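You operate a simulated robot arm through the tools that you are given. There is no shell and no other tool. Be economical: measure what you need, move in short steps, check, and stop when the job is done.

You are at the controls of a simulated robot arm. One attempt, no reset.

## Task
Put the lens housing on the top of the lamp table away on the top of the glazing table. Take the lamp carrier and put it on the shelf under the lamp table. Push the spares door shut. Take the hand lamp and put it in the frame of the glazing jig. Put the white mount in the black tray. Put the 24 mm block from the top of table four on top of the grey sanding block and the 42 mm block on top of the brown carton there. Stack the white tub labelled "sealant" from the top of table four on top of the white tub marked "filler". Any order will do. Set down upright: hand lamp, block.

The check looks at the end state, three seconds after you hand in, the way a careful person would. Anything else that was tipped, shoved, dropped, spilled or broken makes it a failure.

## Robot
A 7-joint arm with a vacuum gripper on a trunk, on a base that drives. Base frame: it is fixed to the floor where the robot stands at the start and does not move with it; the origin is under the middle of the robot, x ahead of it, y to its left, z up. Lengths are in mm, angles in rad, forces in N, time in s.
Its first joint turns from -1.204 to 3.002 rad. Places, roughly: black tray (50x27x13 cm) [-3800, 1800, 800]; block [-3750, 250, 1000]; brown carton [-3750, 0, 1000]; frame of the glazing jig [-1500, 100, 900]; grey sanding block [-3750, -250, 1000]; hand lamp (8x8x21 cm) [-3500, -200, 1000]; lamp carrier (8x8x5 cm) [900, -300, 800]; lens housing (15x8x6 cm) [500, 200, 900]; shelf under the lamp table [500, 900, 300]; spares door [2100, 3400, 500]; top of the glazing table [-1600, 400, 900]; white mount (20x6x6 cm) [-3800, 100, 900]; white tub [-3750, 750, 1000]. Payload 1.06 kg.
Tool frame: the origin (TCP) lies in the middle of the cups' lips, and z points out of the cups. The gripper has 1 cup of 24 mm across, covering 24 by 24 mm (tool x, y); the bellows give 8 mm. With the vacuum on, a cup seals on a smooth face that it is pressed against (1 to 4 N); it does not hold porous or soft things. The pull reaches 23 N.
Orientation is told as [roll, pitch, yaw] about the base's x, y, z axes, in that order, counted from this pose: with the cups facing straight down, the tool's x points along the base's -x, its y along +y and its z along -z.

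## Interface
- The arm moves only by the tool apply_moves. Its argument "series" is a list of rows, each an object of numbers (a shift or turn left out is 0, a gripper value left out holds the last): "valve": the vacuum: 1 switches it on, 0 off; "x", "y", "z": the shift along the tool's x, y, z in mm; "rx", "ry", "rz": the turn, a rotation vector about the tool's x, y, z in rad. In form: [{"valve": .., "x": .., "y": .., "z": .., "rx": .., "ry": .., "rz": ..}, ...]. A call has 1 to 12 rows; each row shifts and turns the commanded pose from where the row before left it, along the tool's axes as they then stand. Rows are played at 5 a second. More than 50 mm and 0.15 rad between two rows, or a gripper value outside its range, and nothing of the call is played. Where a pose cannot be reached the arm comes as near as it can. A force on the tool above 40 N (or 10 N above the force at the start of the call, whichever is more), or a blocked arm, ends the call early, and 0.2 s more pass. The pull builds up within a second once a cup has sealed. Time passes only in rows, and 0.2 s behind the last, so rows that do not move give it time. It gives the time, the measured TCP pose, the force on the tool (base axes) and the pull of the vacuum at its end, in the units of the frame above (readings bear some noise), with the torque about the TCP (base axes, N m) and any sound that the robot's microphone picked up.
- Cameras (640 x 400 px; columns grow to the right, rows downward): "scene" is now at [170.1, 4.5, 1232.2]; the picture's right is [-0.00, -1.00, 0.00], its down [0.10, -0.00, -0.99] and it looks along [0.99, -0.00, 0.10] (base axes); focal length 214 px, centre (320, 200). "wrist" rides on the gripper at [78, 19, -96] in the tool frame; the picture's right is [-0.23, 0.97, 0.00], its down [-0.71, -0.17, -0.68] and it looks along [-0.67, -0.16, 0.73] (tool axes); focal length 243 px, centre (320, 200). There is no depth. A picture from a camera that has moved, and an enlarged one, comes with that camera's place and axes in the base frame and with its lens. The place of the scene camera against the robot may be out by one fixed shift of up to 18 mm in any direction.
- grab_frame(camera): a new picture of that camera. It takes no simulated time.
- raise_lower(by): slides the trunk up (or, below 0, down) by that many mm; the arm and the scene camera ride with it, the base frame stays. It gives what a move gives, with no picture.
- roll_base(legs): drives the robot by 1 to 6 legs, each [ahead, left, turn to the left] in mm, mm and rad, along the robot's own axes; the way and the turn of a leg run together, so that a leg with both is an arc; at most 1500 mm and 3.142 rad a leg. The arm and the cameras ride along, it lands a little off, and it stops where it bumps. It gives what a move gives.
- pan_tilt(pan, tilt): turns the head with the scene camera to pan (to the left, within 1.396 rad either way) and tilt (down, from -0.506 to 1.204), counted from straight ahead of the robot. It gives what a move gives.
- enlarge(camera, box): a new picture of the part [left, top, right, bottom] of that camera's present view, enlarged. It takes no simulated time.
- sign_off(): hands the job in; it is judged then, once.

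Work in short steps. Places have to be worked out from the pictures, the camera data and where the tool is seen: move nearer, look again, correct. Check each grasp and each placing, and mend what went wrong. You have 217 turns and 218 pictures in all, those below and enlarged ones among them. Switch the vacuum off and draw the arm clear of the work before you hand the job in, unless the task says otherwise.

The tools are called after "Call:" by a JSON object that holds its "api" and its "payload". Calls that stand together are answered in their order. apply_moves: Moves the arm, as the interface text tells. Its arguments: {"type":"object","properties":{"series":{"type":"array"}},"required":["series"]} The other tools are called the same way: raise_lower (by) slides the trunk up or down; roll_base (legs) drives the base; pan_tilt (pan, tilt) turns the head that bears the scene camera; grab_frame (camera) takes a picture; enlarge (camera, box) takes an enlarged picture of a part of a camera's view; sign_off () hands the job in.

At the start:

```text
time_s: 0.0
position: [274.2, -36.0, 1203.6]
ee_rot: [0.003, 0.003, -0.003]
force: [70.6, -36.5, 2.3]
moment: [3.82, 7.67, 2.63]
pull: 0.1
trunk travel left (down, up): [-326.0, 166.0]
robot x, y, heading: [-0.6, 0.7, -0.003]
head pan, tilt: [-0.026, 0.309]
```

scene: 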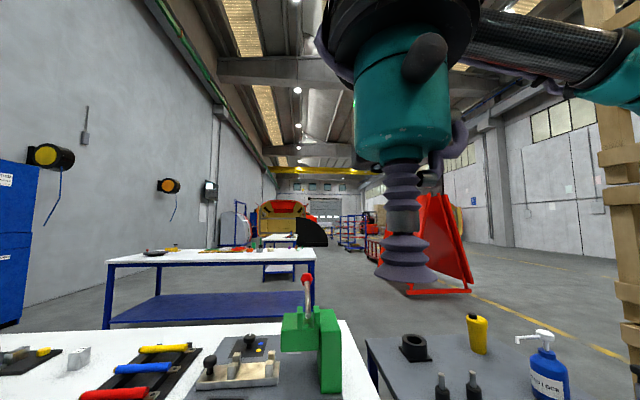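
wrist: 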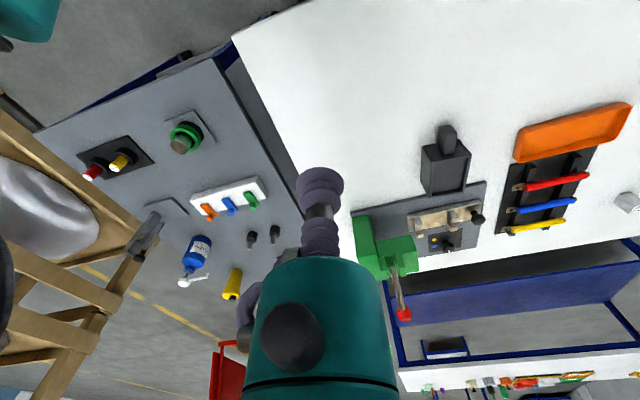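

The views show a white table ahead with the lamp table's things and a grey side table. First I look down at the table in front.

Call:
{"api": "pan_tilt", "payload": {"pan": 0.3, "tilt": 0.9}}

Call:
{"api": "grab_frame", "payload": {"camera": "scene"}}

Call:
{"api": "enlarge", "payload": {"camera": "wrist", "box": [320, 80, 640, 280]}}

```text
time_s: 1.0
position: [280.0, -34.9, 1201.3]
ee_rot: [0.007, 0.006, -0.034]
force: [68.6, 62.2, 16.2]
moment: [-6.28, 8.95, -8.05]
pull: 0.0
trunk travel left (down, up): [-326.0, 166.0]
robot x, y, heading: [1.9, -2.4, 0.003]
head pan, tilt: [0.3, 0.901]
```

```text
215 pictures are left
camera scene: at [168.3, 22.1, 1232.4], right [0.2, -0.98, 0.0], down [0.1, 0.02, -0.99], along [0.97, 0.2, 0.1], focal length 214 px, centre (320, 200)
```

scene: 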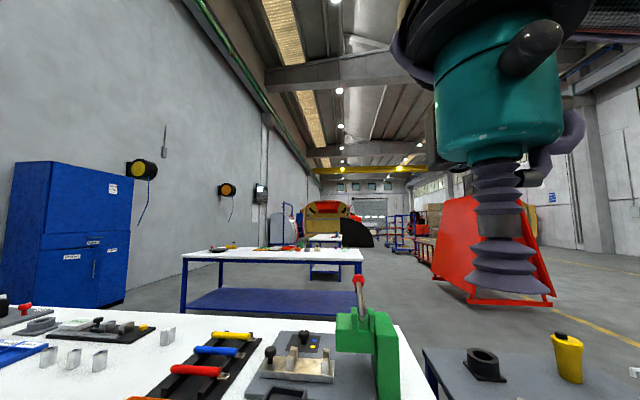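

```text
2.00 times, centred on (480, 180) of wrist
camera zoom: at [202.5, -14.4, 1298.3], right [0.27, 0.96, 0.0], down [0.71, -0.2, 0.68], along [0.66, -0.18, -0.73], focal length 485 px, centre (0, 240)
```

zoom: 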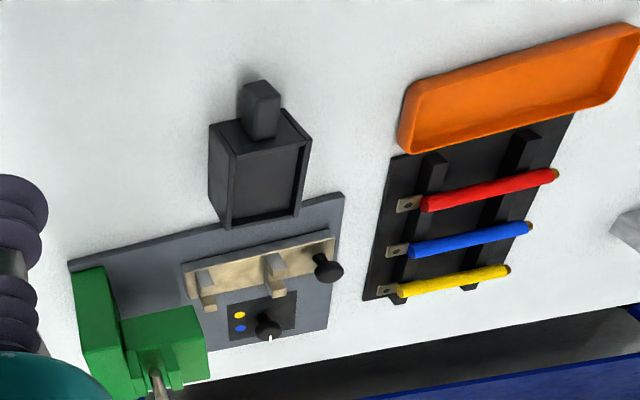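

The pan took, but the view's tilt didn't change. I try again with another tilt and check.

Call:
{"api": "pan_tilt", "payload": {"pan": 0.5, "tilt": 0.6}}

Call:
{"api": "grab_frame", "payload": {"camera": "scene"}}

```text
time_s: 1.8
position: [278.7, -34.6, 1203.1]
ee_rot: [0.009, 0.005, -0.037]
force: [61.3, 80.1, 30.4]
moment: [-7.68, 9.59, -9.65]
pull: 0.0
trunk travel left (down, up): [-326.0, 166.0]
robot x, y, heading: [1.2, -1.4, -0.004]
head pan, tilt: [0.499, 0.6]
```

```text
213 pictures are left
camera scene: at [161.6, 36.3, 1238.0], right [0.37, -0.93, 0.0], down [0.15, 0.06, -0.99], along [0.92, 0.37, 0.17], focal length 214 px, centre (320, 200)
```

scene: 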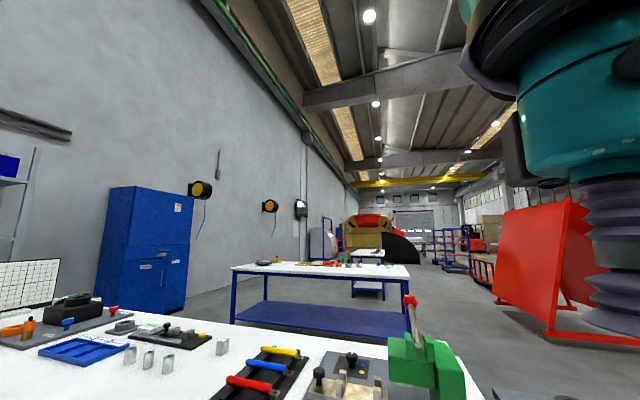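

The force on the tool rose and the head is not tilting: the head seems to press against the arm. I move the arm ahead and to the right, away from it.

Call:
{"api": "apply_moves", "payload": {"series": [{"x": -30, "y": -10}, {"x": -40, "y": -30}, {"x": -40, "y": -30}, {"x": -30, "y": -30}, {}]}}

Call:
{"api": "grab_frame", "payload": {"camera": "scene"}}

```text
time_s: 3.0
position: [420.1, -131.3, 1182.9]
ee_rot: [0.002, 0.003, -0.002]
force: [-0.4, 0.4, 0.2]
moment: [0.02, -0.01, 0.03]
pull: 0.2
out of reach, approached as far as the arm can: row 2, 3, 4
trunk travel left (down, up): [-326.0, 166.0]
robot x, y, heading: [-1.0, 1.6, 0.001]
head pan, tilt: [0.499, 0.6]
```

```text
212 pictures are left
camera scene: at [160.6, 47.2, 1168.2], right [0.48, -0.88, 0.0], down [-0.5, -0.27, -0.83], along [0.72, 0.4, -0.56], focal length 214 px, centre (320, 200)
```

scene: 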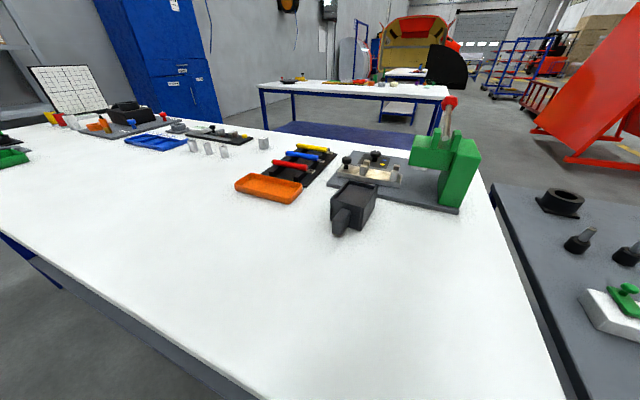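

The head is free now and the forces are zero. The black box with a knob near (520,170) looks like the lens housing; the black ring near (930,-310) the lamp carrier. I enlarge both.

Call:
{"api": "enlarge", "payload": {"camera": "scene", "box": [300, 140, 420, 240]}}

Call:
{"api": "enlarge", "payload": {"camera": "scene", "box": [480, 160, 640, 360]}}

Call:
{"api": "grab_frame", "payload": {"camera": "wrist"}}

```text
4.00 times, centred on (360, 190) of scene
camera zoom: at [160.6, 47.2, 1168.2], right [0.48, -0.88, 0.0], down [-0.5, -0.27, -0.83], along [0.72, 0.4, -0.56], focal length 858 px, centre (160, 240)
```

zoom: 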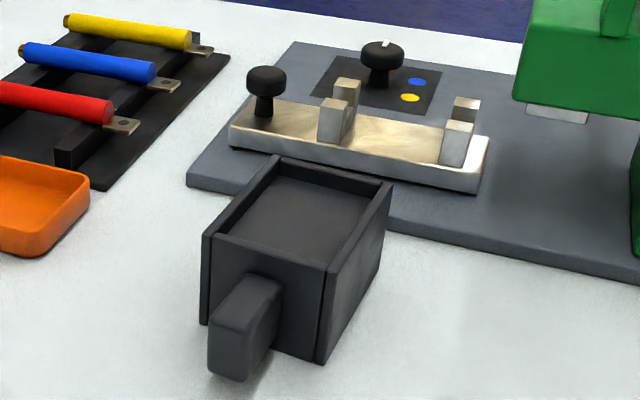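

```text
2.00 times, centred on (560, 260) of scene
camera zoom: at [160.6, 47.2, 1168.2], right [0.48, -0.88, 0.0], down [-0.5, -0.27, -0.83], along [0.72, 0.4, -0.56], focal length 429 px, centre (-160, 80)
```

zoom: 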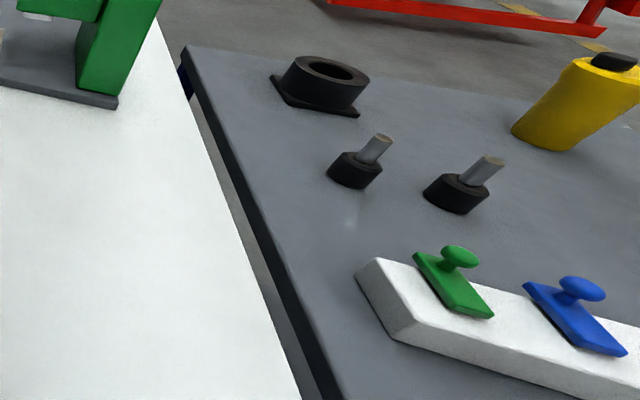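

```text
209 pictures are left
camera wrist: at [342.5, -112.6, 1279.4], right [0.24, 0.97, 0.0], down [0.71, -0.18, 0.68], along [0.66, -0.16, -0.73], focal length 243 px, centre (320, 200)
```

wrist: 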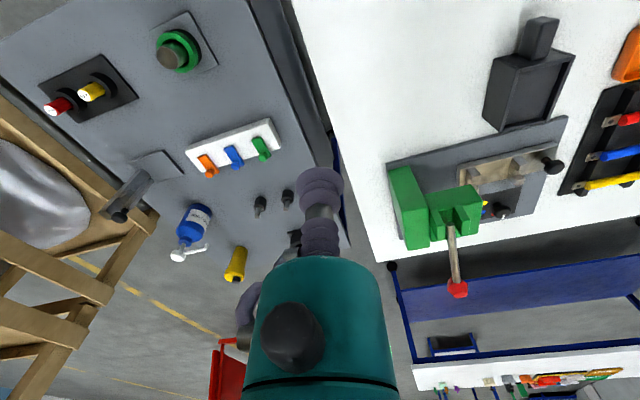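

The lens housing has a recessed flat top panel. The carrier seems to be the black ring on a square plate near the grey table's far end. I back off a bit to survey the whole layout before planning drives.

Call:
{"api": "roll_base", "payload": {"legs": [[-400, 0, 0], [0, 0, -1.2]]}}

Call:
{"api": "pan_tilt", "payload": {"pan": 0.3, "tilt": 0.4}}

Call:
{"api": "grab_frame", "payload": {"camera": "scene"}}

```text
time_s: 8.4
position: [-369.3, -435.9, 1182.8]
ee_rot: [0.003, 0.003, -1.194]
force: [-1.3, 0.0, 0.3]
moment: [0.01, 0.01, 0.02]
pull: 0.0
trunk travel left (down, up): [-326.0, 166.0]
robot x, y, heading: [-406.8, 0.2, -1.188]
head pan, tilt: [0.499, 0.6]
```

```text
time_s: 9.2
position: [-369.8, -436.2, 1182.6]
ee_rot: [0.002, 0.001, -1.19]
force: [0.0, 0.4, 0.4]
moment: [0.01, 0.01, 0.03]
pull: 0.1
trunk travel left (down, up): [-326.0, 166.0]
robot x, y, heading: [-404.9, 3.6, -1.187]
head pan, tilt: [0.3, 0.4]
```

```text
208 pictures are left
camera scene: at [-323.2, -153.4, 1186.3], right [-0.78, -0.63, 0.0], down [-0.25, 0.3, -0.92], along [0.58, -0.71, -0.39], focal length 214 px, centre (320, 200)
```

scene: 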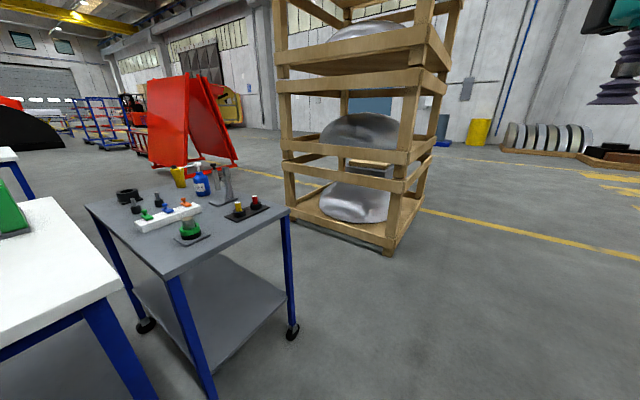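

The grey table is a trolley on casters with a clear aisle (y≈-750 to -1700) beside it. I drive around to its right side, next to the carrier, keeping the distance.

Call:
{"api": "roll_base", "payload": {"legs": [[0, 0, 1.188], [0, -1080, 0], [1330, 0, 0]]}}

Call:
{"api": "pan_tilt", "payload": {"pan": 1.3, "tilt": 0.5}}

Call:
{"api": "grab_frame", "payload": {"camera": "scene"}}

```text
time_s: 23.8
position: [1324.3, -1195.3, 1183.0]
ee_rot: [0.005, 0.004, 0.002]
force: [-0.5, 0.9, 0.4]
moment: [0.01, -0.03, 0.02]
pull: 0.0
trunk travel left (down, up): [-326.0, 166.0]
robot x, y, heading: [905.7, -1067.6, 0.004]
head pan, tilt: [0.3, 0.4]
```

```text
time_s: 25.1
position: [1323.7, -1196.7, 1183.3]
ee_rot: [0.003, 0.003, 0.002]
force: [0.2, 0.0, 0.0]
moment: [-0.01, -0.01, 0.0]
pull: 0.1
trunk travel left (down, up): [-326.0, 166.0]
robot x, y, heading: [903.1, -1066.0, 0.001]
head pan, tilt: [1.3, 0.499]
```

```text
207 pictures are left
camera scene: at [1010.8, -975.1, 1177.2], right [0.96, -0.26, 0.0], down [-0.13, -0.46, -0.88], along [0.23, 0.85, -0.48], focal length 214 px, centre (320, 200)
```

scene: 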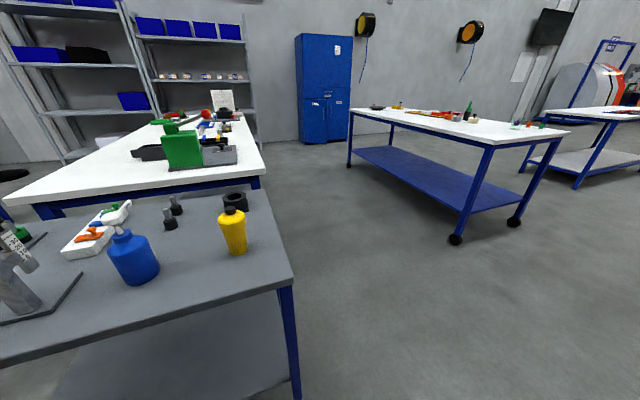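

The carrier sits near (903,-288) by the trolley's far end. I drive around to that end so the trolley and then the lamp table lie on the robot's left.

Call:
{"api": "roll_base", "payload": {"legs": [[500, 0, 0], [0, 0, 1.57], [720, 0, 0]]}}

Call:
{"api": "grab_frame", "payload": {"camera": "scene"}}

Call:
{"api": "grab_frame", "payload": {"camera": "wrist"}}

```text
time_s: 35.3
position: [1543.8, 69.4, 1182.7]
ee_rot: [0.002, 0.003, 1.553]
force: [-0.2, -0.1, -0.2]
moment: [0.01, -0.01, -0.01]
pull: 0.1
trunk travel left (down, up): [-326.0, 166.0]
robot x, y, heading: [1407.3, -349.7, 1.553]
head pan, tilt: [1.3, 0.499]
```

```text
206 pictures are left
camera scene: at [1308.5, -222.6, 1177.2], right [0.28, 0.96, 0.0], down [0.46, -0.14, -0.88], along [-0.84, 0.25, -0.48], focal length 214 px, centre (320, 200)
```

scene: 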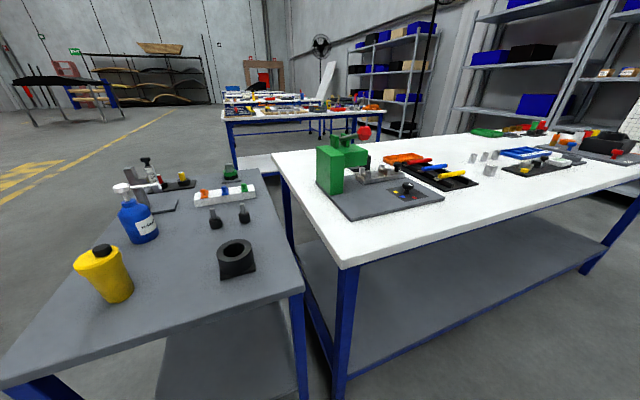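

```text
205 pictures are left
camera wrist: at [1524.5, -8.7, 1279.3], right [-0.97, 0.25, 0.0], down [0.19, 0.71, 0.68], along [0.17, 0.66, -0.73], focal length 243 px, centre (320, 200)
```

wrist: 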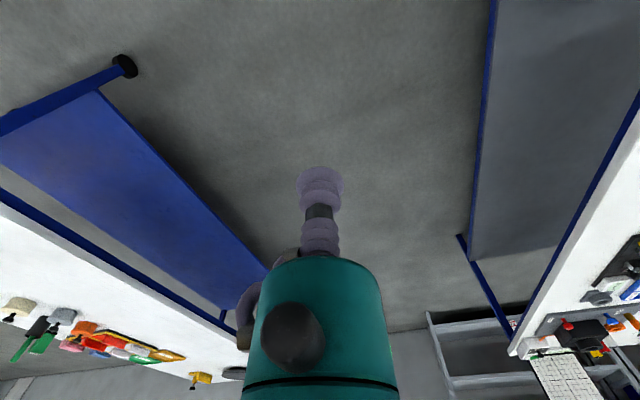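

The shelf under the lamp table is well visible. I enlarge the carrier to see where a cup can seal.

Call:
{"api": "enlarge", "payload": {"camera": "scene", "box": [200, 220, 280, 290]}}

```text
5.71 times, centred on (240, 255) of scene
camera zoom: at [1308.5, -222.6, 1177.2], right [0.28, 0.96, 0.0], down [0.46, -0.14, -0.88], along [-0.84, 0.25, -0.48], focal length 1226 px, centre (777, -114)
```

zoom: 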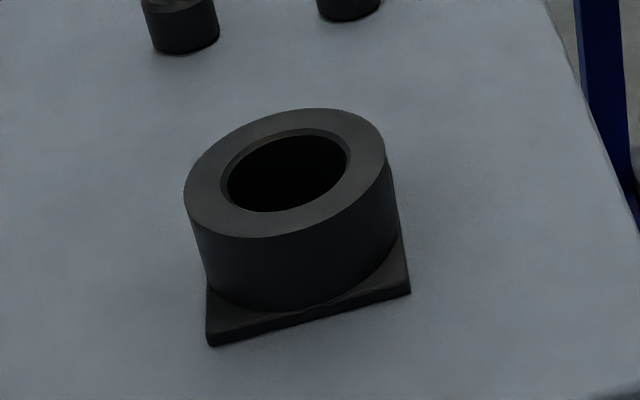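

The ring's rim is narrower than the cup, so I want to see into the hole from above. I turn the head to the right, out of the way, and swing the arm around the robot's axis toward the left.

Call:
{"api": "pan_tilt", "payload": {"pan": -0.6, "tilt": 0.5}}

Call:
{"api": "apply_moves", "payload": {"series": [{"x": -14.6, "y": 46.5, "rz": -0.112}, {"x": -14.6, "y": 46.5, "rz": -0.112}, {"x": -14.6, "y": 46.5, "rz": -0.112}, {"x": -14.6, "y": 46.5, "rz": -0.112}, {"x": -14.6, "y": 46.5, "rz": -0.112}, {"x": -14.6, "y": 46.5, "rz": -0.112}, {"x": -14.6, "y": 46.5, "rz": -0.112}, {"x": -14.6, "y": 46.5, "rz": -0.112}, {}]}}

Call:
{"api": "grab_frame", "payload": {"camera": "wrist"}}

```text
time_s: 37.2
position: [1545.1, 68.5, 1182.6]
ee_rot: [0.005, 0.001, 1.551]
force: [-0.1, -0.2, 0.7]
moment: [-0.01, 0.01, 0.01]
pull: 0.0
trunk travel left (down, up): [-326.0, 166.0]
robot x, y, heading: [1406.2, -347.5, 1.559]
head pan, tilt: [-0.6, 0.499]
```

```text
time_s: 39.2
position: [1227.6, 40.5, 1131.6]
ee_rot: [0.004, -0.002, 2.447]
force: [-0.3, 0.6, -0.7]
moment: [0.01, -0.01, 0.06]
pull: 0.0
out of reach, approached as far as the arm can: row 5, 6, 7, 8
trunk travel left (down, up): [-326.0, 166.0]
robot x, y, heading: [1406.0, -347.4, 1.558]
head pan, tilt: [-0.6, 0.499]
```

```text
203 pictures are left
camera wrist: at [1276.8, -25.1, 1228.3], right [-0.8, -0.6, 0.01], down [-0.43, 0.59, 0.69], along [-0.41, 0.55, -0.73], focal length 243 px, centre (320, 200)
```

wrist: 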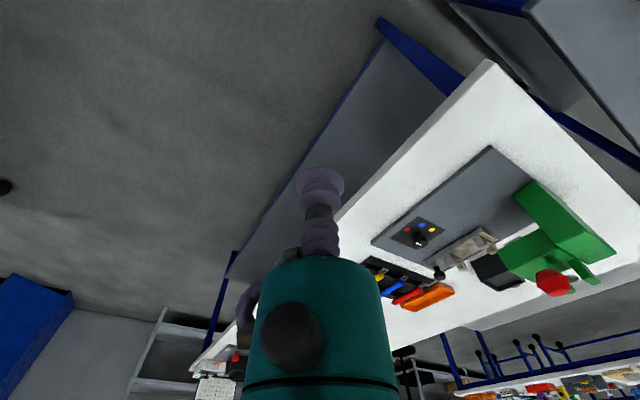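

The arm is at its outer reach at this height; I continue the swing at this radius toward the trolley.

Call:
{"api": "apply_moves", "payload": {"series": [{"x": -18, "y": 43, "rz": -0.112}, {"x": -19, "y": 43, "rz": -0.112}, {"x": -19, "y": 43, "rz": -0.112}, {"x": -19, "y": 43, "rz": -0.112}, {"x": -19, "y": 43, "rz": -0.112}, {"x": -19, "y": 43, "rz": -0.112}, {"x": -19, "y": 43, "rz": -0.112}, {"x": -19, "y": 43, "rz": -0.112}, {"x": -19, "y": 43, "rz": -0.112}, {}]}}

Call:
{"api": "grab_frame", "payload": {"camera": "wrist"}}

```text
time_s: 41.1
position: [1206.7, -223.5, 1092.4]
ee_rot: [0.037, -0.044, -2.949]
force: [-0.4, -0.8, -0.4]
moment: [0.01, -0.03, -0.04]
pull: 0.0
out of reach, approached as far as the arm can: row 1, 2, 3, 4, 5, 6, 7, 8, 9
trunk travel left (down, up): [-326.0, 166.0]
robot x, y, heading: [1404.2, -350.2, 1.558]
head pan, tilt: [-0.6, 0.499]
stopped in row 9: the force on the tool passed its limit (the readings are from after the stop); the commanded pose is now the measured one
```

```text
202 pictures are left
camera wrist: at [1291.0, -223.5, 1185.3], right [-0.04, -1.0, 0.05], down [-0.7, 0.06, 0.71], along [-0.71, 0.0, -0.7], focal length 243 px, centre (320, 200)
```

wrist: 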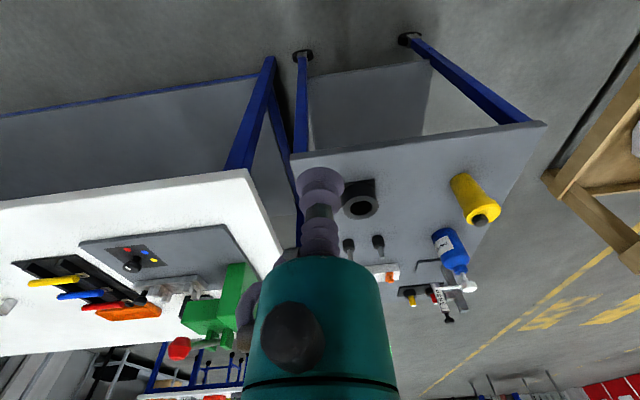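

The arm folded in and stopped on a force limit, perhaps brushing the head. The carrier is visible ahead; I lower the tool where the reach is longer, moving outward.

Call:
{"api": "apply_moves", "payload": {"series": [{"z": 30, "x": -20}, {"z": 30, "x": -30}, {"z": 25, "x": -40}, {"x": -40}, {"x": -40}, {"x": -40}, {}]}}

Call:
{"api": "grab_frame", "payload": {"camera": "wrist"}}

```text
time_s: 42.7
position: [1198.5, -233.5, 1029.0]
ee_rot: [0.039, -0.054, -2.955]
force: [0.5, -0.4, -0.5]
moment: [-0.02, 0.0, -0.03]
pull: 0.0
out of reach, approached as far as the arm can: row 1, 2, 3, 4, 5, 6
trunk travel left (down, up): [-326.0, 166.0]
robot x, y, heading: [1409.7, -348.3, 1.558]
head pan, tilt: [-0.6, 0.499]
```

```text
201 pictures are left
camera wrist: at [1282.8, -232.4, 1121.3], right [-0.05, -1.0, 0.05], down [-0.7, 0.07, 0.71], along [-0.72, 0.0, -0.7], focal length 243 px, centre (320, 200)
```

wrist: 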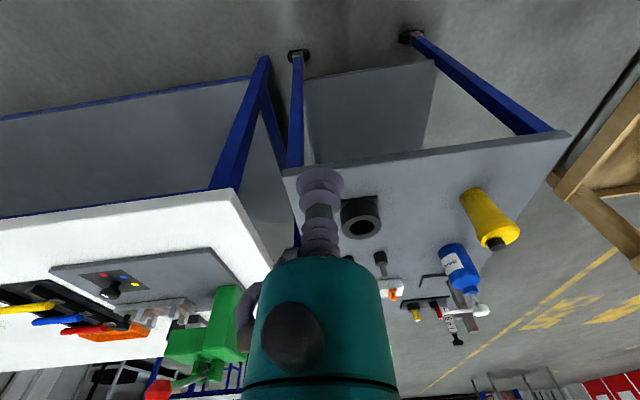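

The arm can't go past about 1 rad to the left, so its wide range is to the front and right. I turn the base in place so that the trolley lies ahead.

Call:
{"api": "roll_base", "payload": {"legs": [[0, 0, 1.3]]}}

Call:
{"api": "grab_frame", "payload": {"camera": "wrist"}}

```text
time_s: 46.2
position: [1235.7, -515.7, 1027.3]
ee_rot: [0.036, -0.046, -1.681]
force: [-0.8, 0.6, 0.5]
moment: [0.0, 0.03, -0.03]
pull: 0.1
trunk travel left (down, up): [-326.0, 166.0]
robot x, y, heading: [1404.0, -347.8, 2.827]
head pan, tilt: [-0.6, 0.499]
```

```text
200 pictures are left
camera wrist: at [1260.4, -434.7, 1119.7], right [0.94, -0.34, 0.05], down [-0.27, -0.65, 0.71], along [-0.21, -0.68, -0.7], focal length 243 px, centre (320, 200)
```

wrist: 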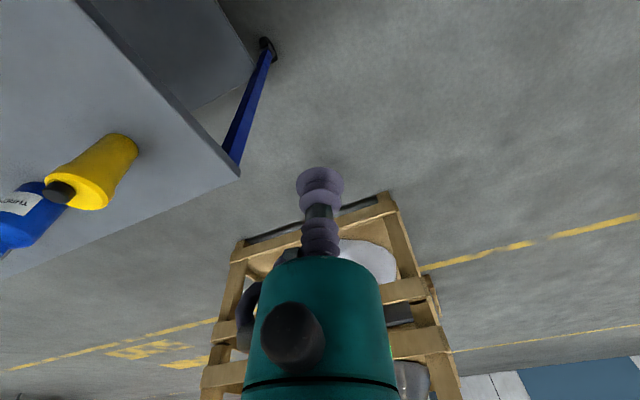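

Now the trolley lies ahead-left. I turn the tool back while swinging it to about (1100,-310) in front of the carrier.

Call:
{"api": "apply_moves", "payload": {"series": [{"x": 17.2, "y": -14.4, "rz": 0.145}, {"x": 15, "y": -16.7, "rz": 0.145}, {"x": 12.4, "y": -18.7, "rz": 0.145}, {"x": 9.6, "y": -20.3, "rz": 0.145}, {"x": 6.5, "y": -21.5, "rz": 0.145}, {"x": 3.3, "y": -22.2, "rz": 0.145}, {"x": 0, "y": -22.4, "rz": 0.145}, {"x": -3.1, "y": -22.2, "rz": 0.145}, {"x": -6.3, "y": -21.6, "rz": 0.145}, {"x": -9.4, "y": -20.4, "rz": 0.145}, {"x": -12.2, "y": -18.8, "rz": 0.145}, {}]}}

Call:
{"api": "grab_frame", "payload": {"camera": "wrist"}}

```text
time_s: 48.8
position: [1097.6, -309.3, 1012.2]
ee_rot: [0.044, 0.038, 3.008]
force: [-0.5, -0.8, -0.6]
moment: [-0.04, -0.02, 0.0]
pull: 0.0
trunk travel left (down, up): [-326.0, 166.0]
robot x, y, heading: [1404.9, -349.1, 2.823]
head pan, tilt: [-0.6, 0.499]
```

```text
199 pictures are left
camera wrist: at [1170.2, -334.1, 1112.1], right [-0.37, -0.93, 0.04], down [-0.7, 0.3, 0.65], along [-0.61, 0.21, -0.76], focal length 243 px, centre (320, 200)
```

wrist: 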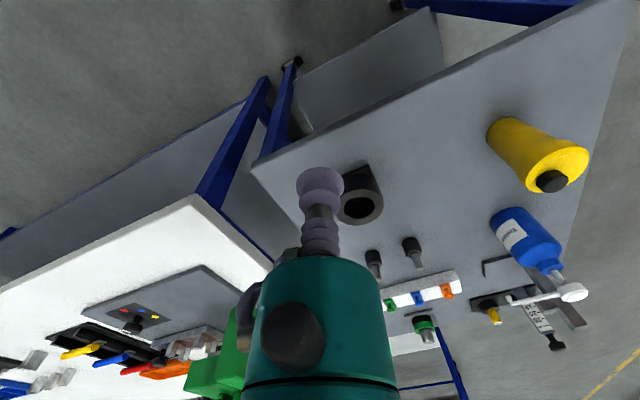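

I level the tool and move nearer to the carrier (est. (917,-310)).

Call:
{"api": "apply_moves", "payload": {"series": [{"x": -30, "y": 4, "rx": 0.044, "ry": -0.038}, {"x": -30, "y": 5, "z": 10}, {"x": -30, "y": 5, "z": 20}, {}]}}

Call:
{"api": "enlarge", "payload": {"camera": "wrist", "box": [280, 100, 480, 225]}}

```text
time_s: 49.8
position: [1009.5, -312.1, 977.2]
ee_rot: [0.001, 0.0, 3.006]
force: [0.3, 0.0, 0.1]
moment: [0.03, -0.01, -0.04]
pull: 0.0
trunk travel left (down, up): [-326.0, 166.0]
robot x, y, heading: [1406.9, -347.6, 2.823]
head pan, tilt: [-0.6, 0.499]
```

```text
3.20 times, centred on (380, 162) of wrist
camera zoom: at [1084.4, -341.7, 1073.3], right [-0.36, -0.93, 0.0], down [-0.68, 0.27, 0.68], along [-0.64, 0.25, -0.73], focal length 776 px, centre (128, 320)
```

zoom: 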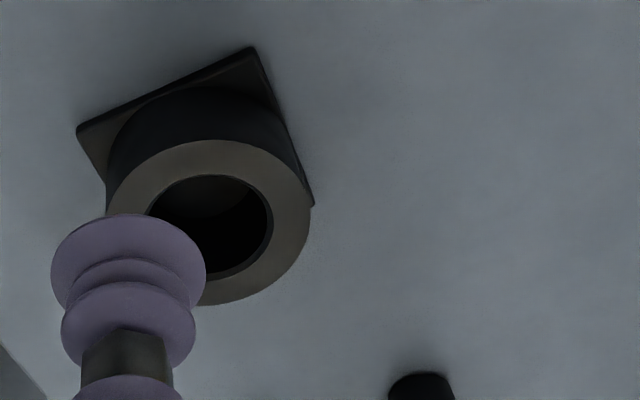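

Triangulating the ring's top gives centre ≈(921,-309,848); the hole seems to have a floor. I go above it at z≈890 and check.

Call:
{"api": "apply_moves", "payload": {"series": [{"x": -30, "y": 3, "z": 10}, {"x": -30, "y": 3, "z": 20}, {"x": -28, "y": 3, "z": 20}, {"z": 30}, {}]}}

Call:
{"api": "enlarge", "payload": {"camera": "wrist", "box": [260, 80, 420, 180]}}

```text
time_s: 51.0
position: [919.5, -310.3, 902.0]
ee_rot: [0.001, -0.001, 3.007]
force: [-0.3, -0.3, 0.5]
moment: [0.01, 0.01, -0.01]
pull: 0.0
trunk travel left (down, up): [-326.0, 166.0]
robot x, y, heading: [1405.4, -349.4, 2.821]
head pan, tilt: [-0.6, 0.499]
```

```text
4.00 times, centred on (340, 130) of wrist
camera zoom: at [993.5, -339.9, 997.3], right [-0.36, -0.93, 0.0], down [-0.68, 0.27, 0.68], along [-0.64, 0.25, -0.73], focal length 970 px, centre (240, 480)
```

zoom: 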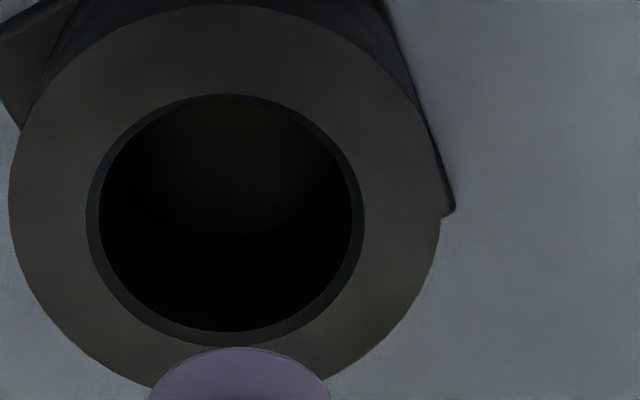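

The hole has a floor and I'm centred within ~2 mm; the hole is about 44 mm across. I lower into it with the vacuum on, in small steps.

Call:
{"api": "apply_moves", "payload": {"series": [{"x": 2, "y": -1.2, "z": 40, "valve": 1}, {"z": 25}, {"z": 12}, {"z": 5}, {}]}}

```text
time_s: 52.2
position: [921.7, -308.0, 819.5]
ee_rot: [0.0, 0.001, 3.009]
force: [0.2, 0.5, -0.1]
moment: [0.01, -0.02, -0.02]
pull: 0.0
trunk travel left (down, up): [-326.0, 166.0]
robot x, y, heading: [1409.3, -346.9, 2.819]
head pan, tilt: [-0.6, 0.499]
```

No contact yet at z≈820; I keep creeping down.

Call:
{"api": "apply_moves", "payload": {"series": [{"z": 4}, {"z": 3}, {"z": 2}, {"z": 2}, {}]}}

```text
time_s: 53.4
position: [922.0, -308.1, 808.8]
ee_rot: [0.005, 0.0, 3.008]
force: [1.1, 0.8, 5.3]
moment: [0.03, -0.03, -0.02]
pull: 22.4
trunk travel left (down, up): [-326.0, 166.0]
robot x, y, heading: [1408.5, -346.6, 2.829]
head pan, tilt: [-0.6, 0.499]
```

Sealed with 22 N pull. I lift.

Call:
{"api": "apply_moves", "payload": {"series": [{"z": -10}, {"z": -30}, {"z": -40}, {"z": -40}, {"z": -30}, {}]}}

Call:
{"api": "grab_frame", "payload": {"camera": "wrist"}}

```text
time_s: 54.8
position: [920.0, -310.2, 959.1]
ee_rot: [0.001, 0.002, 3.006]
force: [-0.6, -1.0, -0.9]
moment: [0.0, -0.02, -0.01]
pull: 23.5
trunk travel left (down, up): [-326.0, 166.0]
robot x, y, heading: [1409.1, -347.2, 2.821]
head pan, tilt: [-0.6, 0.499]
```

```text
196 pictures are left
camera wrist: at [994.9, -339.2, 1054.5], right [-0.36, -0.93, 0.0], down [-0.68, 0.27, 0.68], along [-0.64, 0.25, -0.73], focal length 243 px, centre (320, 200)
```

wrist: 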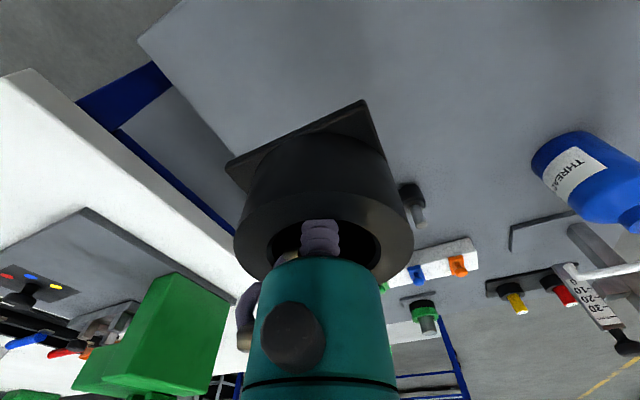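

Carrier is held. I pull the arm in and back the robot away from the trolley, then turn to face the lamp table's far long side.

Call:
{"api": "apply_moves", "payload": {"series": [{"x": 30, "z": -10}, {"x": 40, "z": -10}, {"x": 40}, {"x": 40}, {}]}}

Call:
{"api": "roll_base", "payload": {"legs": [[-250, 0, 0], [0, -950, 0], [0, 0, 0.32]]}}

Call:
{"api": "pan_tilt", "payload": {"pan": -0.5, "tilt": 0.7}}

Call:
{"api": "grab_frame", "payload": {"camera": "scene"}}

```text
time_s: 56.0
position: [1070.0, -322.1, 979.8]
ee_rot: [0.0, 0.0, 3.01]
force: [-0.4, -0.1, -0.7]
moment: [0.05, -0.02, -0.01]
pull: 22.8
trunk travel left (down, up): [-326.0, 166.0]
robot x, y, heading: [1407.3, -352.2, 2.821]
head pan, tilt: [-0.6, 0.499]
```

```text
time_s: 63.5
position: [1612.9, 422.9, 979.2]
ee_rot: [0.004, 0.0, -2.951]
force: [0.0, -0.4, -1.7]
moment: [-0.03, -0.04, -0.01]
pull: 23.1
trunk travel left (down, up): [-326.0, 166.0]
robot x, y, heading: [1941.4, 507.0, -3.129]
head pan, tilt: [-0.6, 0.499]
```

```text
time_s: 64.2
position: [1613.3, 421.5, 978.8]
ee_rot: [0.002, 0.0, -2.95]
force: [-0.1, 0.7, -1.1]
moment: [-0.04, -0.04, 0.01]
pull: 23.1
trunk travel left (down, up): [-326.0, 166.0]
robot x, y, heading: [1938.3, 506.0, -3.137]
head pan, tilt: [-0.499, 0.7]
```

```text
195 pictures are left
camera scene: at [1756.6, 549.7, 1159.6], right [0.47, 0.88, 0.0], down [0.57, -0.3, -0.77], along [-0.68, 0.36, -0.64], focal length 214 px, centre (320, 200)
```

scene: 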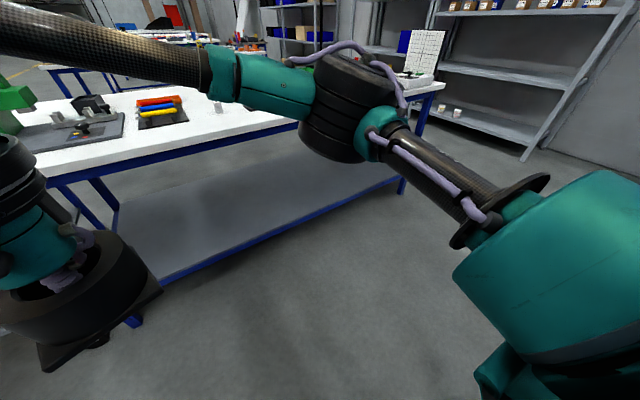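

The picture shows the arm's elbow sticking out far ahead-right at about the tool's height. Before reaching under the table I lower the trunk fully here on the free floor and test the low posture.

Call:
{"api": "raise_lower", "payload": {"by": -325}}

Call:
{"api": "apply_moves", "payload": {"series": [{"z": 40}, {"z": 50}, {"z": 50}, {"z": 50}, {}]}}

Call:
{"api": "grab_frame", "payload": {"camera": "scene"}}

```text
time_s: 67.5
position: [1612.4, 421.9, 654.6]
ee_rot: [0.002, 0.002, -2.951]
force: [0.3, 0.1, -2.1]
moment: [-0.01, -0.02, 0.01]
pull: 22.5
trunk travel left (down, up): [-1.0, 491.0]
robot x, y, heading: [1938.5, 508.8, -3.134]
head pan, tilt: [-0.499, 0.7]
```

```text
time_s: 67.9
position: [1614.1, 422.8, 613.8]
ee_rot: [0.018, 0.019, -2.956]
force: [-11.6, 3.2, 2.2]
moment: [-0.19, -1.52, 0.3]
pull: 22.5
trunk travel left (down, up): [-1.0, 491.0]
robot x, y, heading: [1934.6, 501.4, -3.129]
head pan, tilt: [-0.499, 0.7]
stopped in row 2: the force on the tool passed its limit (the readings are from after the stop); the commanded pose is now the measured one
```

```text
194 pictures are left
camera scene: at [1664.0, 548.8, 830.1], right [0.47, 0.88, 0.0], down [0.57, -0.3, -0.77], along [-0.67, 0.36, -0.64], focal length 214 px, centre (320, 200)
```

scene: 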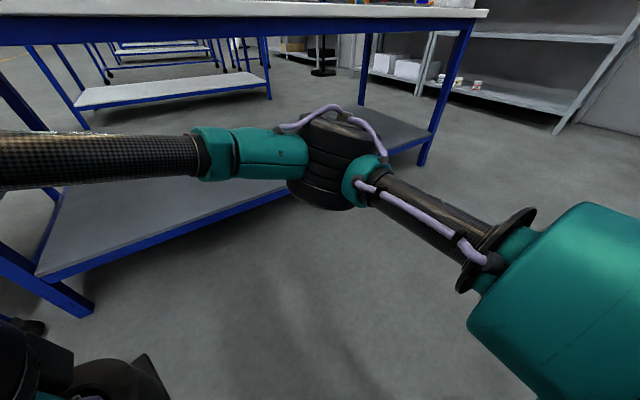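

Something touched the tool on the robot's side at z≈610. I look with both cameras.

Call:
{"api": "pan_tilt", "payload": {"pan": 0.0, "tilt": 1.0}}

Call:
{"api": "grab_frame", "payload": {"camera": "scene"}}

Call:
{"api": "grab_frame", "payload": {"camera": "wrist"}}

```text
time_s: 68.9
position: [1614.9, 421.4, 614.1]
ee_rot: [0.021, 0.018, -2.953]
force: [-22.7, 2.2, 9.2]
moment: [-0.13, -3.08, 0.29]
pull: 23.1
trunk travel left (down, up): [-1.0, 491.0]
robot x, y, heading: [1938.7, 506.7, -3.133]
head pan, tilt: [0.0, 1.0]
```

```text
193 pictures are left
camera scene: at [1669.2, 508.3, 806.7], right [-0.01, 1.0, 0.0], down [0.84, 0.01, -0.54], along [-0.54, 0.0, -0.84], focal length 214 px, centre (320, 200)
```

scene: 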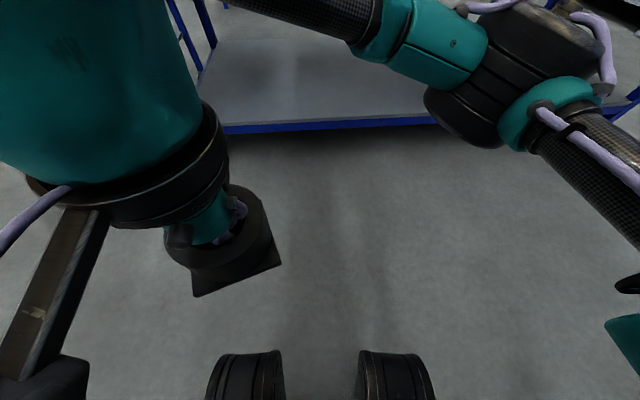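

```text
192 pictures are left
camera wrist: at [1693.1, 419.4, 711.9], right [-0.05, -1.0, 0.02], down [-0.74, 0.05, 0.67], along [-0.67, 0.02, -0.74], focal length 243 px, centre (320, 200)
```

wrist: 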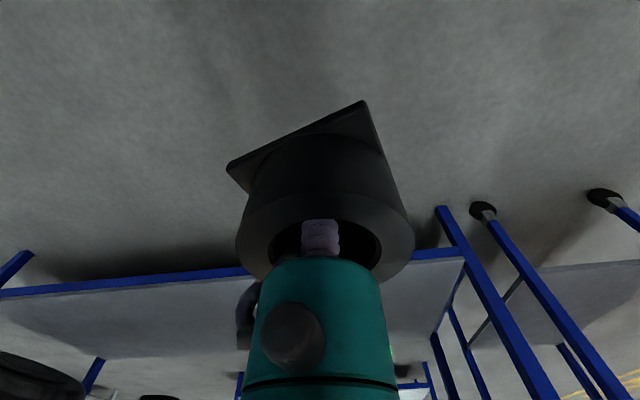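

The wrist camera's bracket is touching the robot's own base since the tool is close in. I move the tool outward and level it.

Call:
{"api": "apply_moves", "payload": {"series": [{"x": -20, "y": -4, "z": -10}, {"x": -40, "y": -8, "rx": 0.02, "ry": -0.018}, {"x": -40, "y": -8}, {"x": -40, "y": -8}, {"x": -20, "y": 10}, {}]}}

Call:
{"api": "apply_moves", "payload": {"series": [{"z": 40}, {"z": 50}, {"z": 50}, {"z": 50}, {"z": 40}, {}]}}

Call:
{"api": "pan_tilt", "payload": {"pan": 0.2, "tilt": 0.7}}

Call:
{"api": "grab_frame", "payload": {"camera": "scene"}}

Call:
{"api": "grab_frame", "payload": {"camera": "wrist"}}

```text
time_s: 70.3
position: [1453.2, 406.6, 620.8]
ee_rot: [0.0, 0.001, -2.951]
force: [0.0, -0.5, -0.7]
moment: [0.01, -0.01, -0.01]
pull: 23.1
trunk travel left (down, up): [-1.0, 491.0]
robot x, y, heading: [1934.9, 504.0, -3.136]
head pan, tilt: [0.0, 1.0]
```

```text
time_s: 71.7
position: [1452.0, 411.3, 389.8]
ee_rot: [0.0, 0.0, -2.954]
force: [0.6, -0.1, -1.2]
moment: [0.02, 0.0, -0.03]
pull: 23.0
trunk travel left (down, up): [-1.0, 491.0]
robot x, y, heading: [1942.7, 504.8, -3.128]
head pan, tilt: [0.0, 1.0]
```

```text
time_s: 72.5
position: [1452.2, 411.3, 391.1]
ee_rot: [0.001, 0.003, -2.952]
force: [0.5, 0.7, -1.5]
moment: [-0.02, -0.03, 0.0]
pull: 22.8
trunk travel left (down, up): [-1.0, 491.0]
robot x, y, heading: [1940.5, 508.8, -3.133]
head pan, tilt: [0.201, 0.7]
```

```text
191 pictures are left
camera scene: at [1655.8, 491.2, 830.0], right [-0.21, 0.98, 0.0], down [0.63, 0.13, -0.76], along [-0.75, -0.16, -0.64], focal length 214 px, centre (320, 200)
```

scene: 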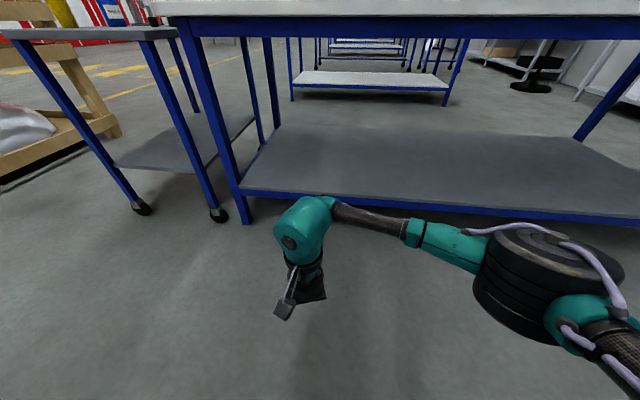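

```text
190 pictures are left
camera wrist: at [1533.2, 406.4, 486.6], right [-0.05, -1.0, 0.0], down [-0.73, 0.04, 0.68], along [-0.68, 0.03, -0.73], focal length 243 px, centre (320, 200)
```

wrist: 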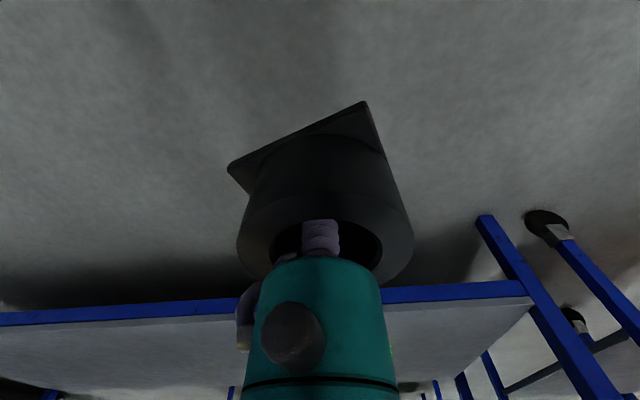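

In this low posture the arm (wrist top ≈ z 660, elbow ≈ 520) fits below the table's rail (≈ 785) and above the shelf. I drive slowly ahead with the carrier at z≈390 and check again.

Call:
{"api": "roll_base", "payload": {"legs": [[380, 0, 0]]}}

Call:
{"api": "grab_frame", "payload": {"camera": "scene"}}

Call:
{"api": "grab_frame", "payload": {"camera": "wrist"}}

```text
time_s: 74.9
position: [1073.5, 408.5, 390.5]
ee_rot: [0.0, 0.003, -2.956]
force: [-1.2, -0.2, -0.7]
moment: [-0.02, -0.02, -0.01]
pull: 22.5
trunk travel left (down, up): [-1.0, 491.0]
robot x, y, heading: [1558.8, 501.0, -3.141]
head pan, tilt: [0.201, 0.7]
```

```text
189 pictures are left
camera scene: at [1276.6, 489.2, 830.0], right [-0.21, 0.98, 0.0], down [0.63, 0.13, -0.76], along [-0.75, -0.16, -0.64], focal length 214 px, centre (320, 200)
```

scene: 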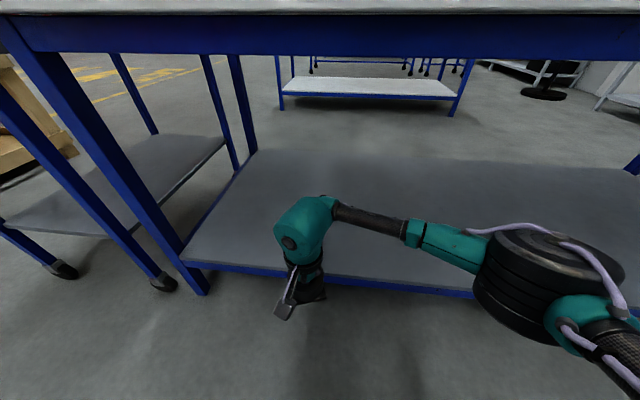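

```text
188 pictures are left
camera wrist: at [1153.7, 404.8, 486.6], right [-0.05, -1.0, 0.0], down [-0.73, 0.04, 0.68], along [-0.68, 0.04, -0.73], focal length 243 px, centre (320, 200)
```

wrist: 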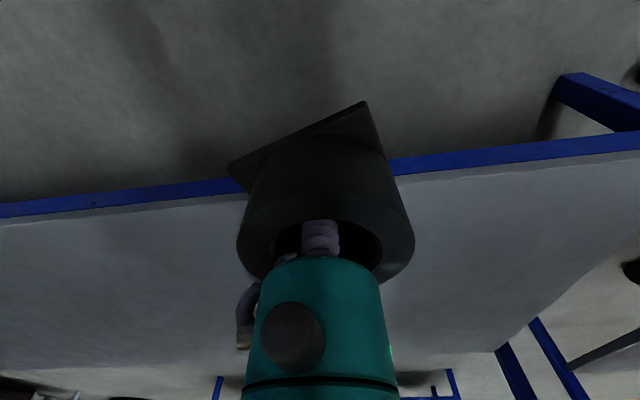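

Triangulating the shelf's edge gives x≈949 at y≈405 and shelf z≈240. I drive 210 mm further so that the carrier is ~85 mm inside the edge.

Call:
{"api": "roll_base", "payload": {"legs": [[210, 0, 0]]}}

Call:
{"api": "grab_frame", "payload": {"camera": "scene"}}

Call:
{"api": "grab_frame", "payload": {"camera": "wrist"}}

```text
time_s: 76.5
position: [864.6, 410.4, 391.6]
ee_rot: [-0.002, 0.002, -2.961]
force: [0.2, 0.0, -1.5]
moment: [0.01, -0.04, 0.01]
pull: 22.6
trunk travel left (down, up): [-1.0, 491.0]
robot x, y, heading: [1355.7, 503.5, -3.139]
head pan, tilt: [0.201, 0.7]
```

```text
187 pictures are left
camera scene: at [1069.3, 489.4, 830.0], right [-0.2, 0.98, 0.0], down [0.63, 0.13, -0.76], along [-0.75, -0.15, -0.64], focal length 214 px, centre (320, 200)
```

scene: 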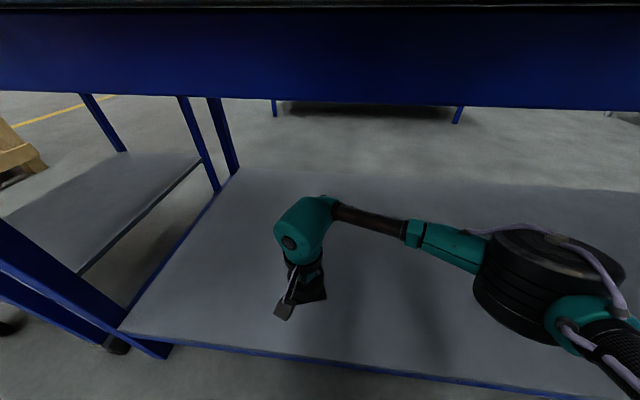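

```text
186 pictures are left
camera wrist: at [946.1, 405.6, 486.6], right [-0.06, -1.0, 0.0], down [-0.73, 0.04, 0.68], along [-0.68, 0.04, -0.73], focal length 243 px, centre (320, 200)
```

wrist: 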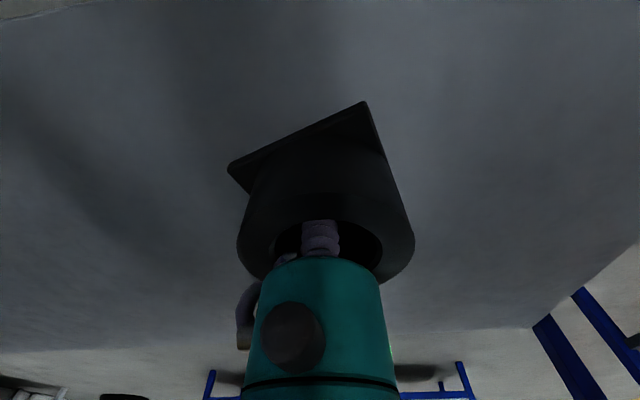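

Well inside the shelf edge. I lower gently until I feel the shelf.

Call:
{"api": "apply_moves", "payload": {"series": [{"z": 40}, {"z": 30}, {"z": 15}, {}]}}

Call:
{"api": "apply_moves", "payload": {"series": [{"z": 5}, {"z": 5}, {"z": 5}, {}]}}

Call:
{"api": "grab_frame", "payload": {"camera": "wrist"}}

```text
time_s: 77.5
position: [866.5, 410.8, 304.8]
ee_rot: [0.0, 0.0, -2.961]
force: [-0.6, -0.1, -1.6]
moment: [0.01, -0.03, -0.02]
pull: 23.3
trunk travel left (down, up): [-1.0, 491.0]
robot x, y, heading: [1354.7, 499.8, -3.139]
head pan, tilt: [0.201, 0.7]
```

```text
time_s: 78.5
position: [865.6, 411.9, 290.9]
ee_rot: [-0.001, 0.0, -2.96]
force: [-0.1, -0.2, -1.8]
moment: [0.0, -0.01, -0.01]
pull: 23.1
trunk travel left (down, up): [-1.0, 491.0]
robot x, y, heading: [1352.7, 501.2, -3.133]
head pan, tilt: [0.201, 0.7]
```

```text
185 pictures are left
camera wrist: at [946.1, 406.0, 386.7], right [-0.06, -1.0, 0.0], down [-0.73, 0.04, 0.68], along [-0.68, 0.04, -0.73], focal length 243 px, centre (320, 200)
```

wrist: 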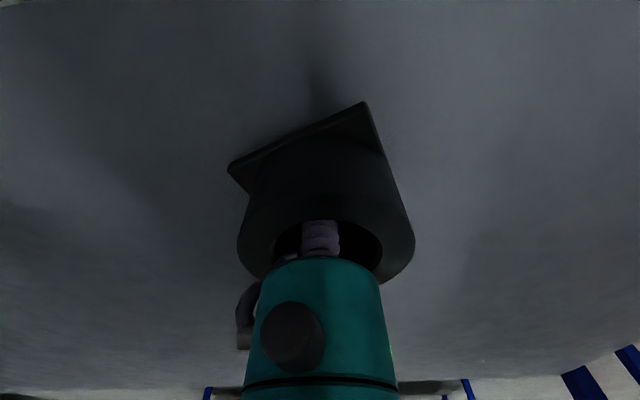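

Still above the shelf; I keep creeping down.

Call:
{"api": "apply_moves", "payload": {"series": [{"z": 6}, {"z": 6}, {"z": 5}, {}]}}

Call:
{"api": "apply_moves", "payload": {"series": [{"z": 4}, {"z": 4}, {"z": 3}, {}]}}

```text
time_s: 79.5
position: [865.3, 410.5, 273.8]
ee_rot: [0.0, 0.002, -2.96]
force: [0.3, -0.1, -1.7]
moment: [0.02, -0.02, 0.01]
pull: 23.2
trunk travel left (down, up): [-1.0, 491.0]
robot x, y, heading: [1352.8, 501.8, -3.14]
head pan, tilt: [0.201, 0.7]
```

```text
time_s: 80.5
position: [864.7, 409.2, 264.1]
ee_rot: [0.002, 0.0, -2.958]
force: [4.7, 0.7, 15.3]
moment: [-0.01, -0.03, -0.05]
pull: 22.7
trunk travel left (down, up): [-1.0, 491.0]
robot x, y, heading: [1352.8, 502.2, -3.139]
head pan, tilt: [0.201, 0.7]
```

Contact at z≈265 (15 N). I ease 4 mm, release, wait, and draw up.

Call:
{"api": "apply_moves", "payload": {"series": [{"z": -4}, {"valve": 0}, {}, {}, {}, {}]}}

Call:
{"api": "apply_moves", "payload": {"series": [{"z": -6}, {"z": -15}, {"z": -30}, {"z": -40}, {"z": -30}, {}]}}

Call:
{"api": "grab_frame", "payload": {"camera": "wrist"}}

```text
time_s: 81.9
position: [865.6, 410.9, 266.9]
ee_rot: [-0.002, 0.001, -2.96]
force: [-0.2, 0.2, 2.2]
moment: [0.01, 0.02, -0.01]
pull: 0.1
trunk travel left (down, up): [-1.0, 491.0]
robot x, y, heading: [1353.4, 502.9, -3.139]
head pan, tilt: [0.201, 0.7]
```

```text
time_s: 83.3
position: [865.5, 410.9, 389.9]
ee_rot: [0.0, 0.002, -2.961]
force: [-0.9, -0.1, -0.7]
moment: [0.01, -0.01, -0.05]
pull: 0.1
trunk travel left (down, up): [-1.0, 491.0]
robot x, y, heading: [1355.0, 500.3, -3.14]
head pan, tilt: [0.201, 0.7]
```

```text
184 pictures are left
camera wrist: at [947.9, 405.3, 486.4], right [-0.06, -1.0, 0.0], down [-0.73, 0.04, 0.68], along [-0.68, 0.04, -0.73], focal length 243 px, centre (320, 200)
```

wrist: 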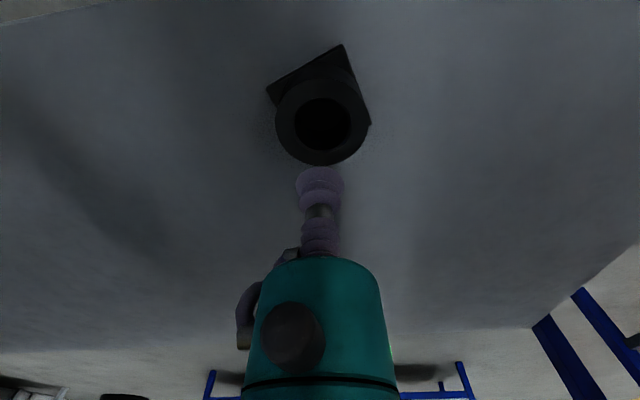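

The carrier stands on the shelf. I back out and turn toward the blue spares cabinet.

Call:
{"api": "roll_base", "payload": {"legs": [[-480, 0, 0], [0, 0, -1.57], [600, 0, 0]]}}

Call:
{"api": "pan_tilt", "payload": {"pan": 0.0, "tilt": 0.2}}

Call:
{"api": "grab_frame", "payload": {"camera": "scene"}}

```text
time_s: 92.9
position: [1740.7, 1576.4, 389.2]
ee_rot: [0.0, 0.001, 1.749]
force: [0.1, 0.3, -0.4]
moment: [-0.03, 0.02, 0.0]
pull: 0.1
trunk travel left (down, up): [-1.0, 491.0]
robot x, y, heading: [1833.9, 1093.4, 1.568]
head pan, tilt: [0.201, 0.7]
```

```text
time_s: 93.8
position: [1741.3, 1577.5, 390.6]
ee_rot: [0.001, 0.002, 1.751]
force: [-0.8, 0.2, -0.4]
moment: [-0.03, -0.04, 0.0]
pull: 0.1
trunk travel left (down, up): [-1.0, 491.0]
robot x, y, heading: [1832.6, 1089.4, 1.568]
head pan, tilt: [0.0, 0.201]
```

```text
183 pictures are left
camera scene: at [1818.7, 1376.9, 875.4], right [1.0, 0.0, 0.0], down [0.0, -0.2, -0.98], along [0.0, 0.98, -0.2], focal length 214 px, centre (320, 200)
```

scene: 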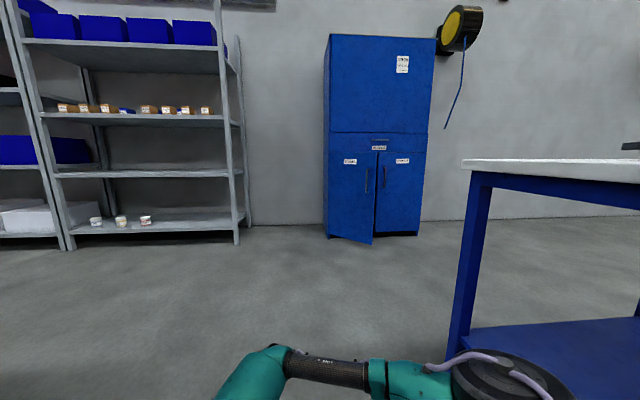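

Call:
{"api": "enlarge", "payload": {"camera": "scene", "box": [310, 120, 450, 250]}}

```text
3.08 times, centred on (380, 185) of scene
camera zoom: at [1818.7, 1376.9, 875.4], right [1.0, 0.0, 0.0], down [0.0, -0.2, -0.98], along [0.0, 0.98, -0.2], focal length 660 px, centre (135, 246)
```

zoom: 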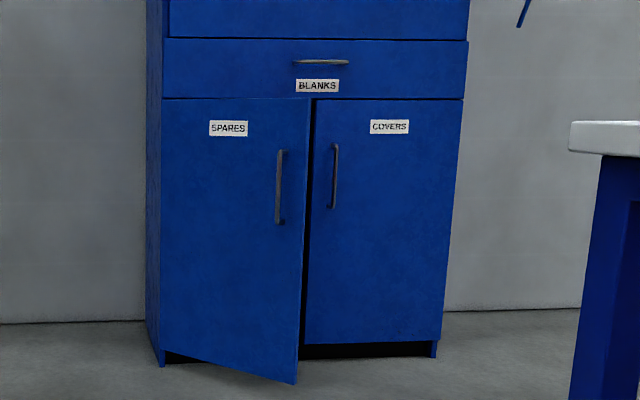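

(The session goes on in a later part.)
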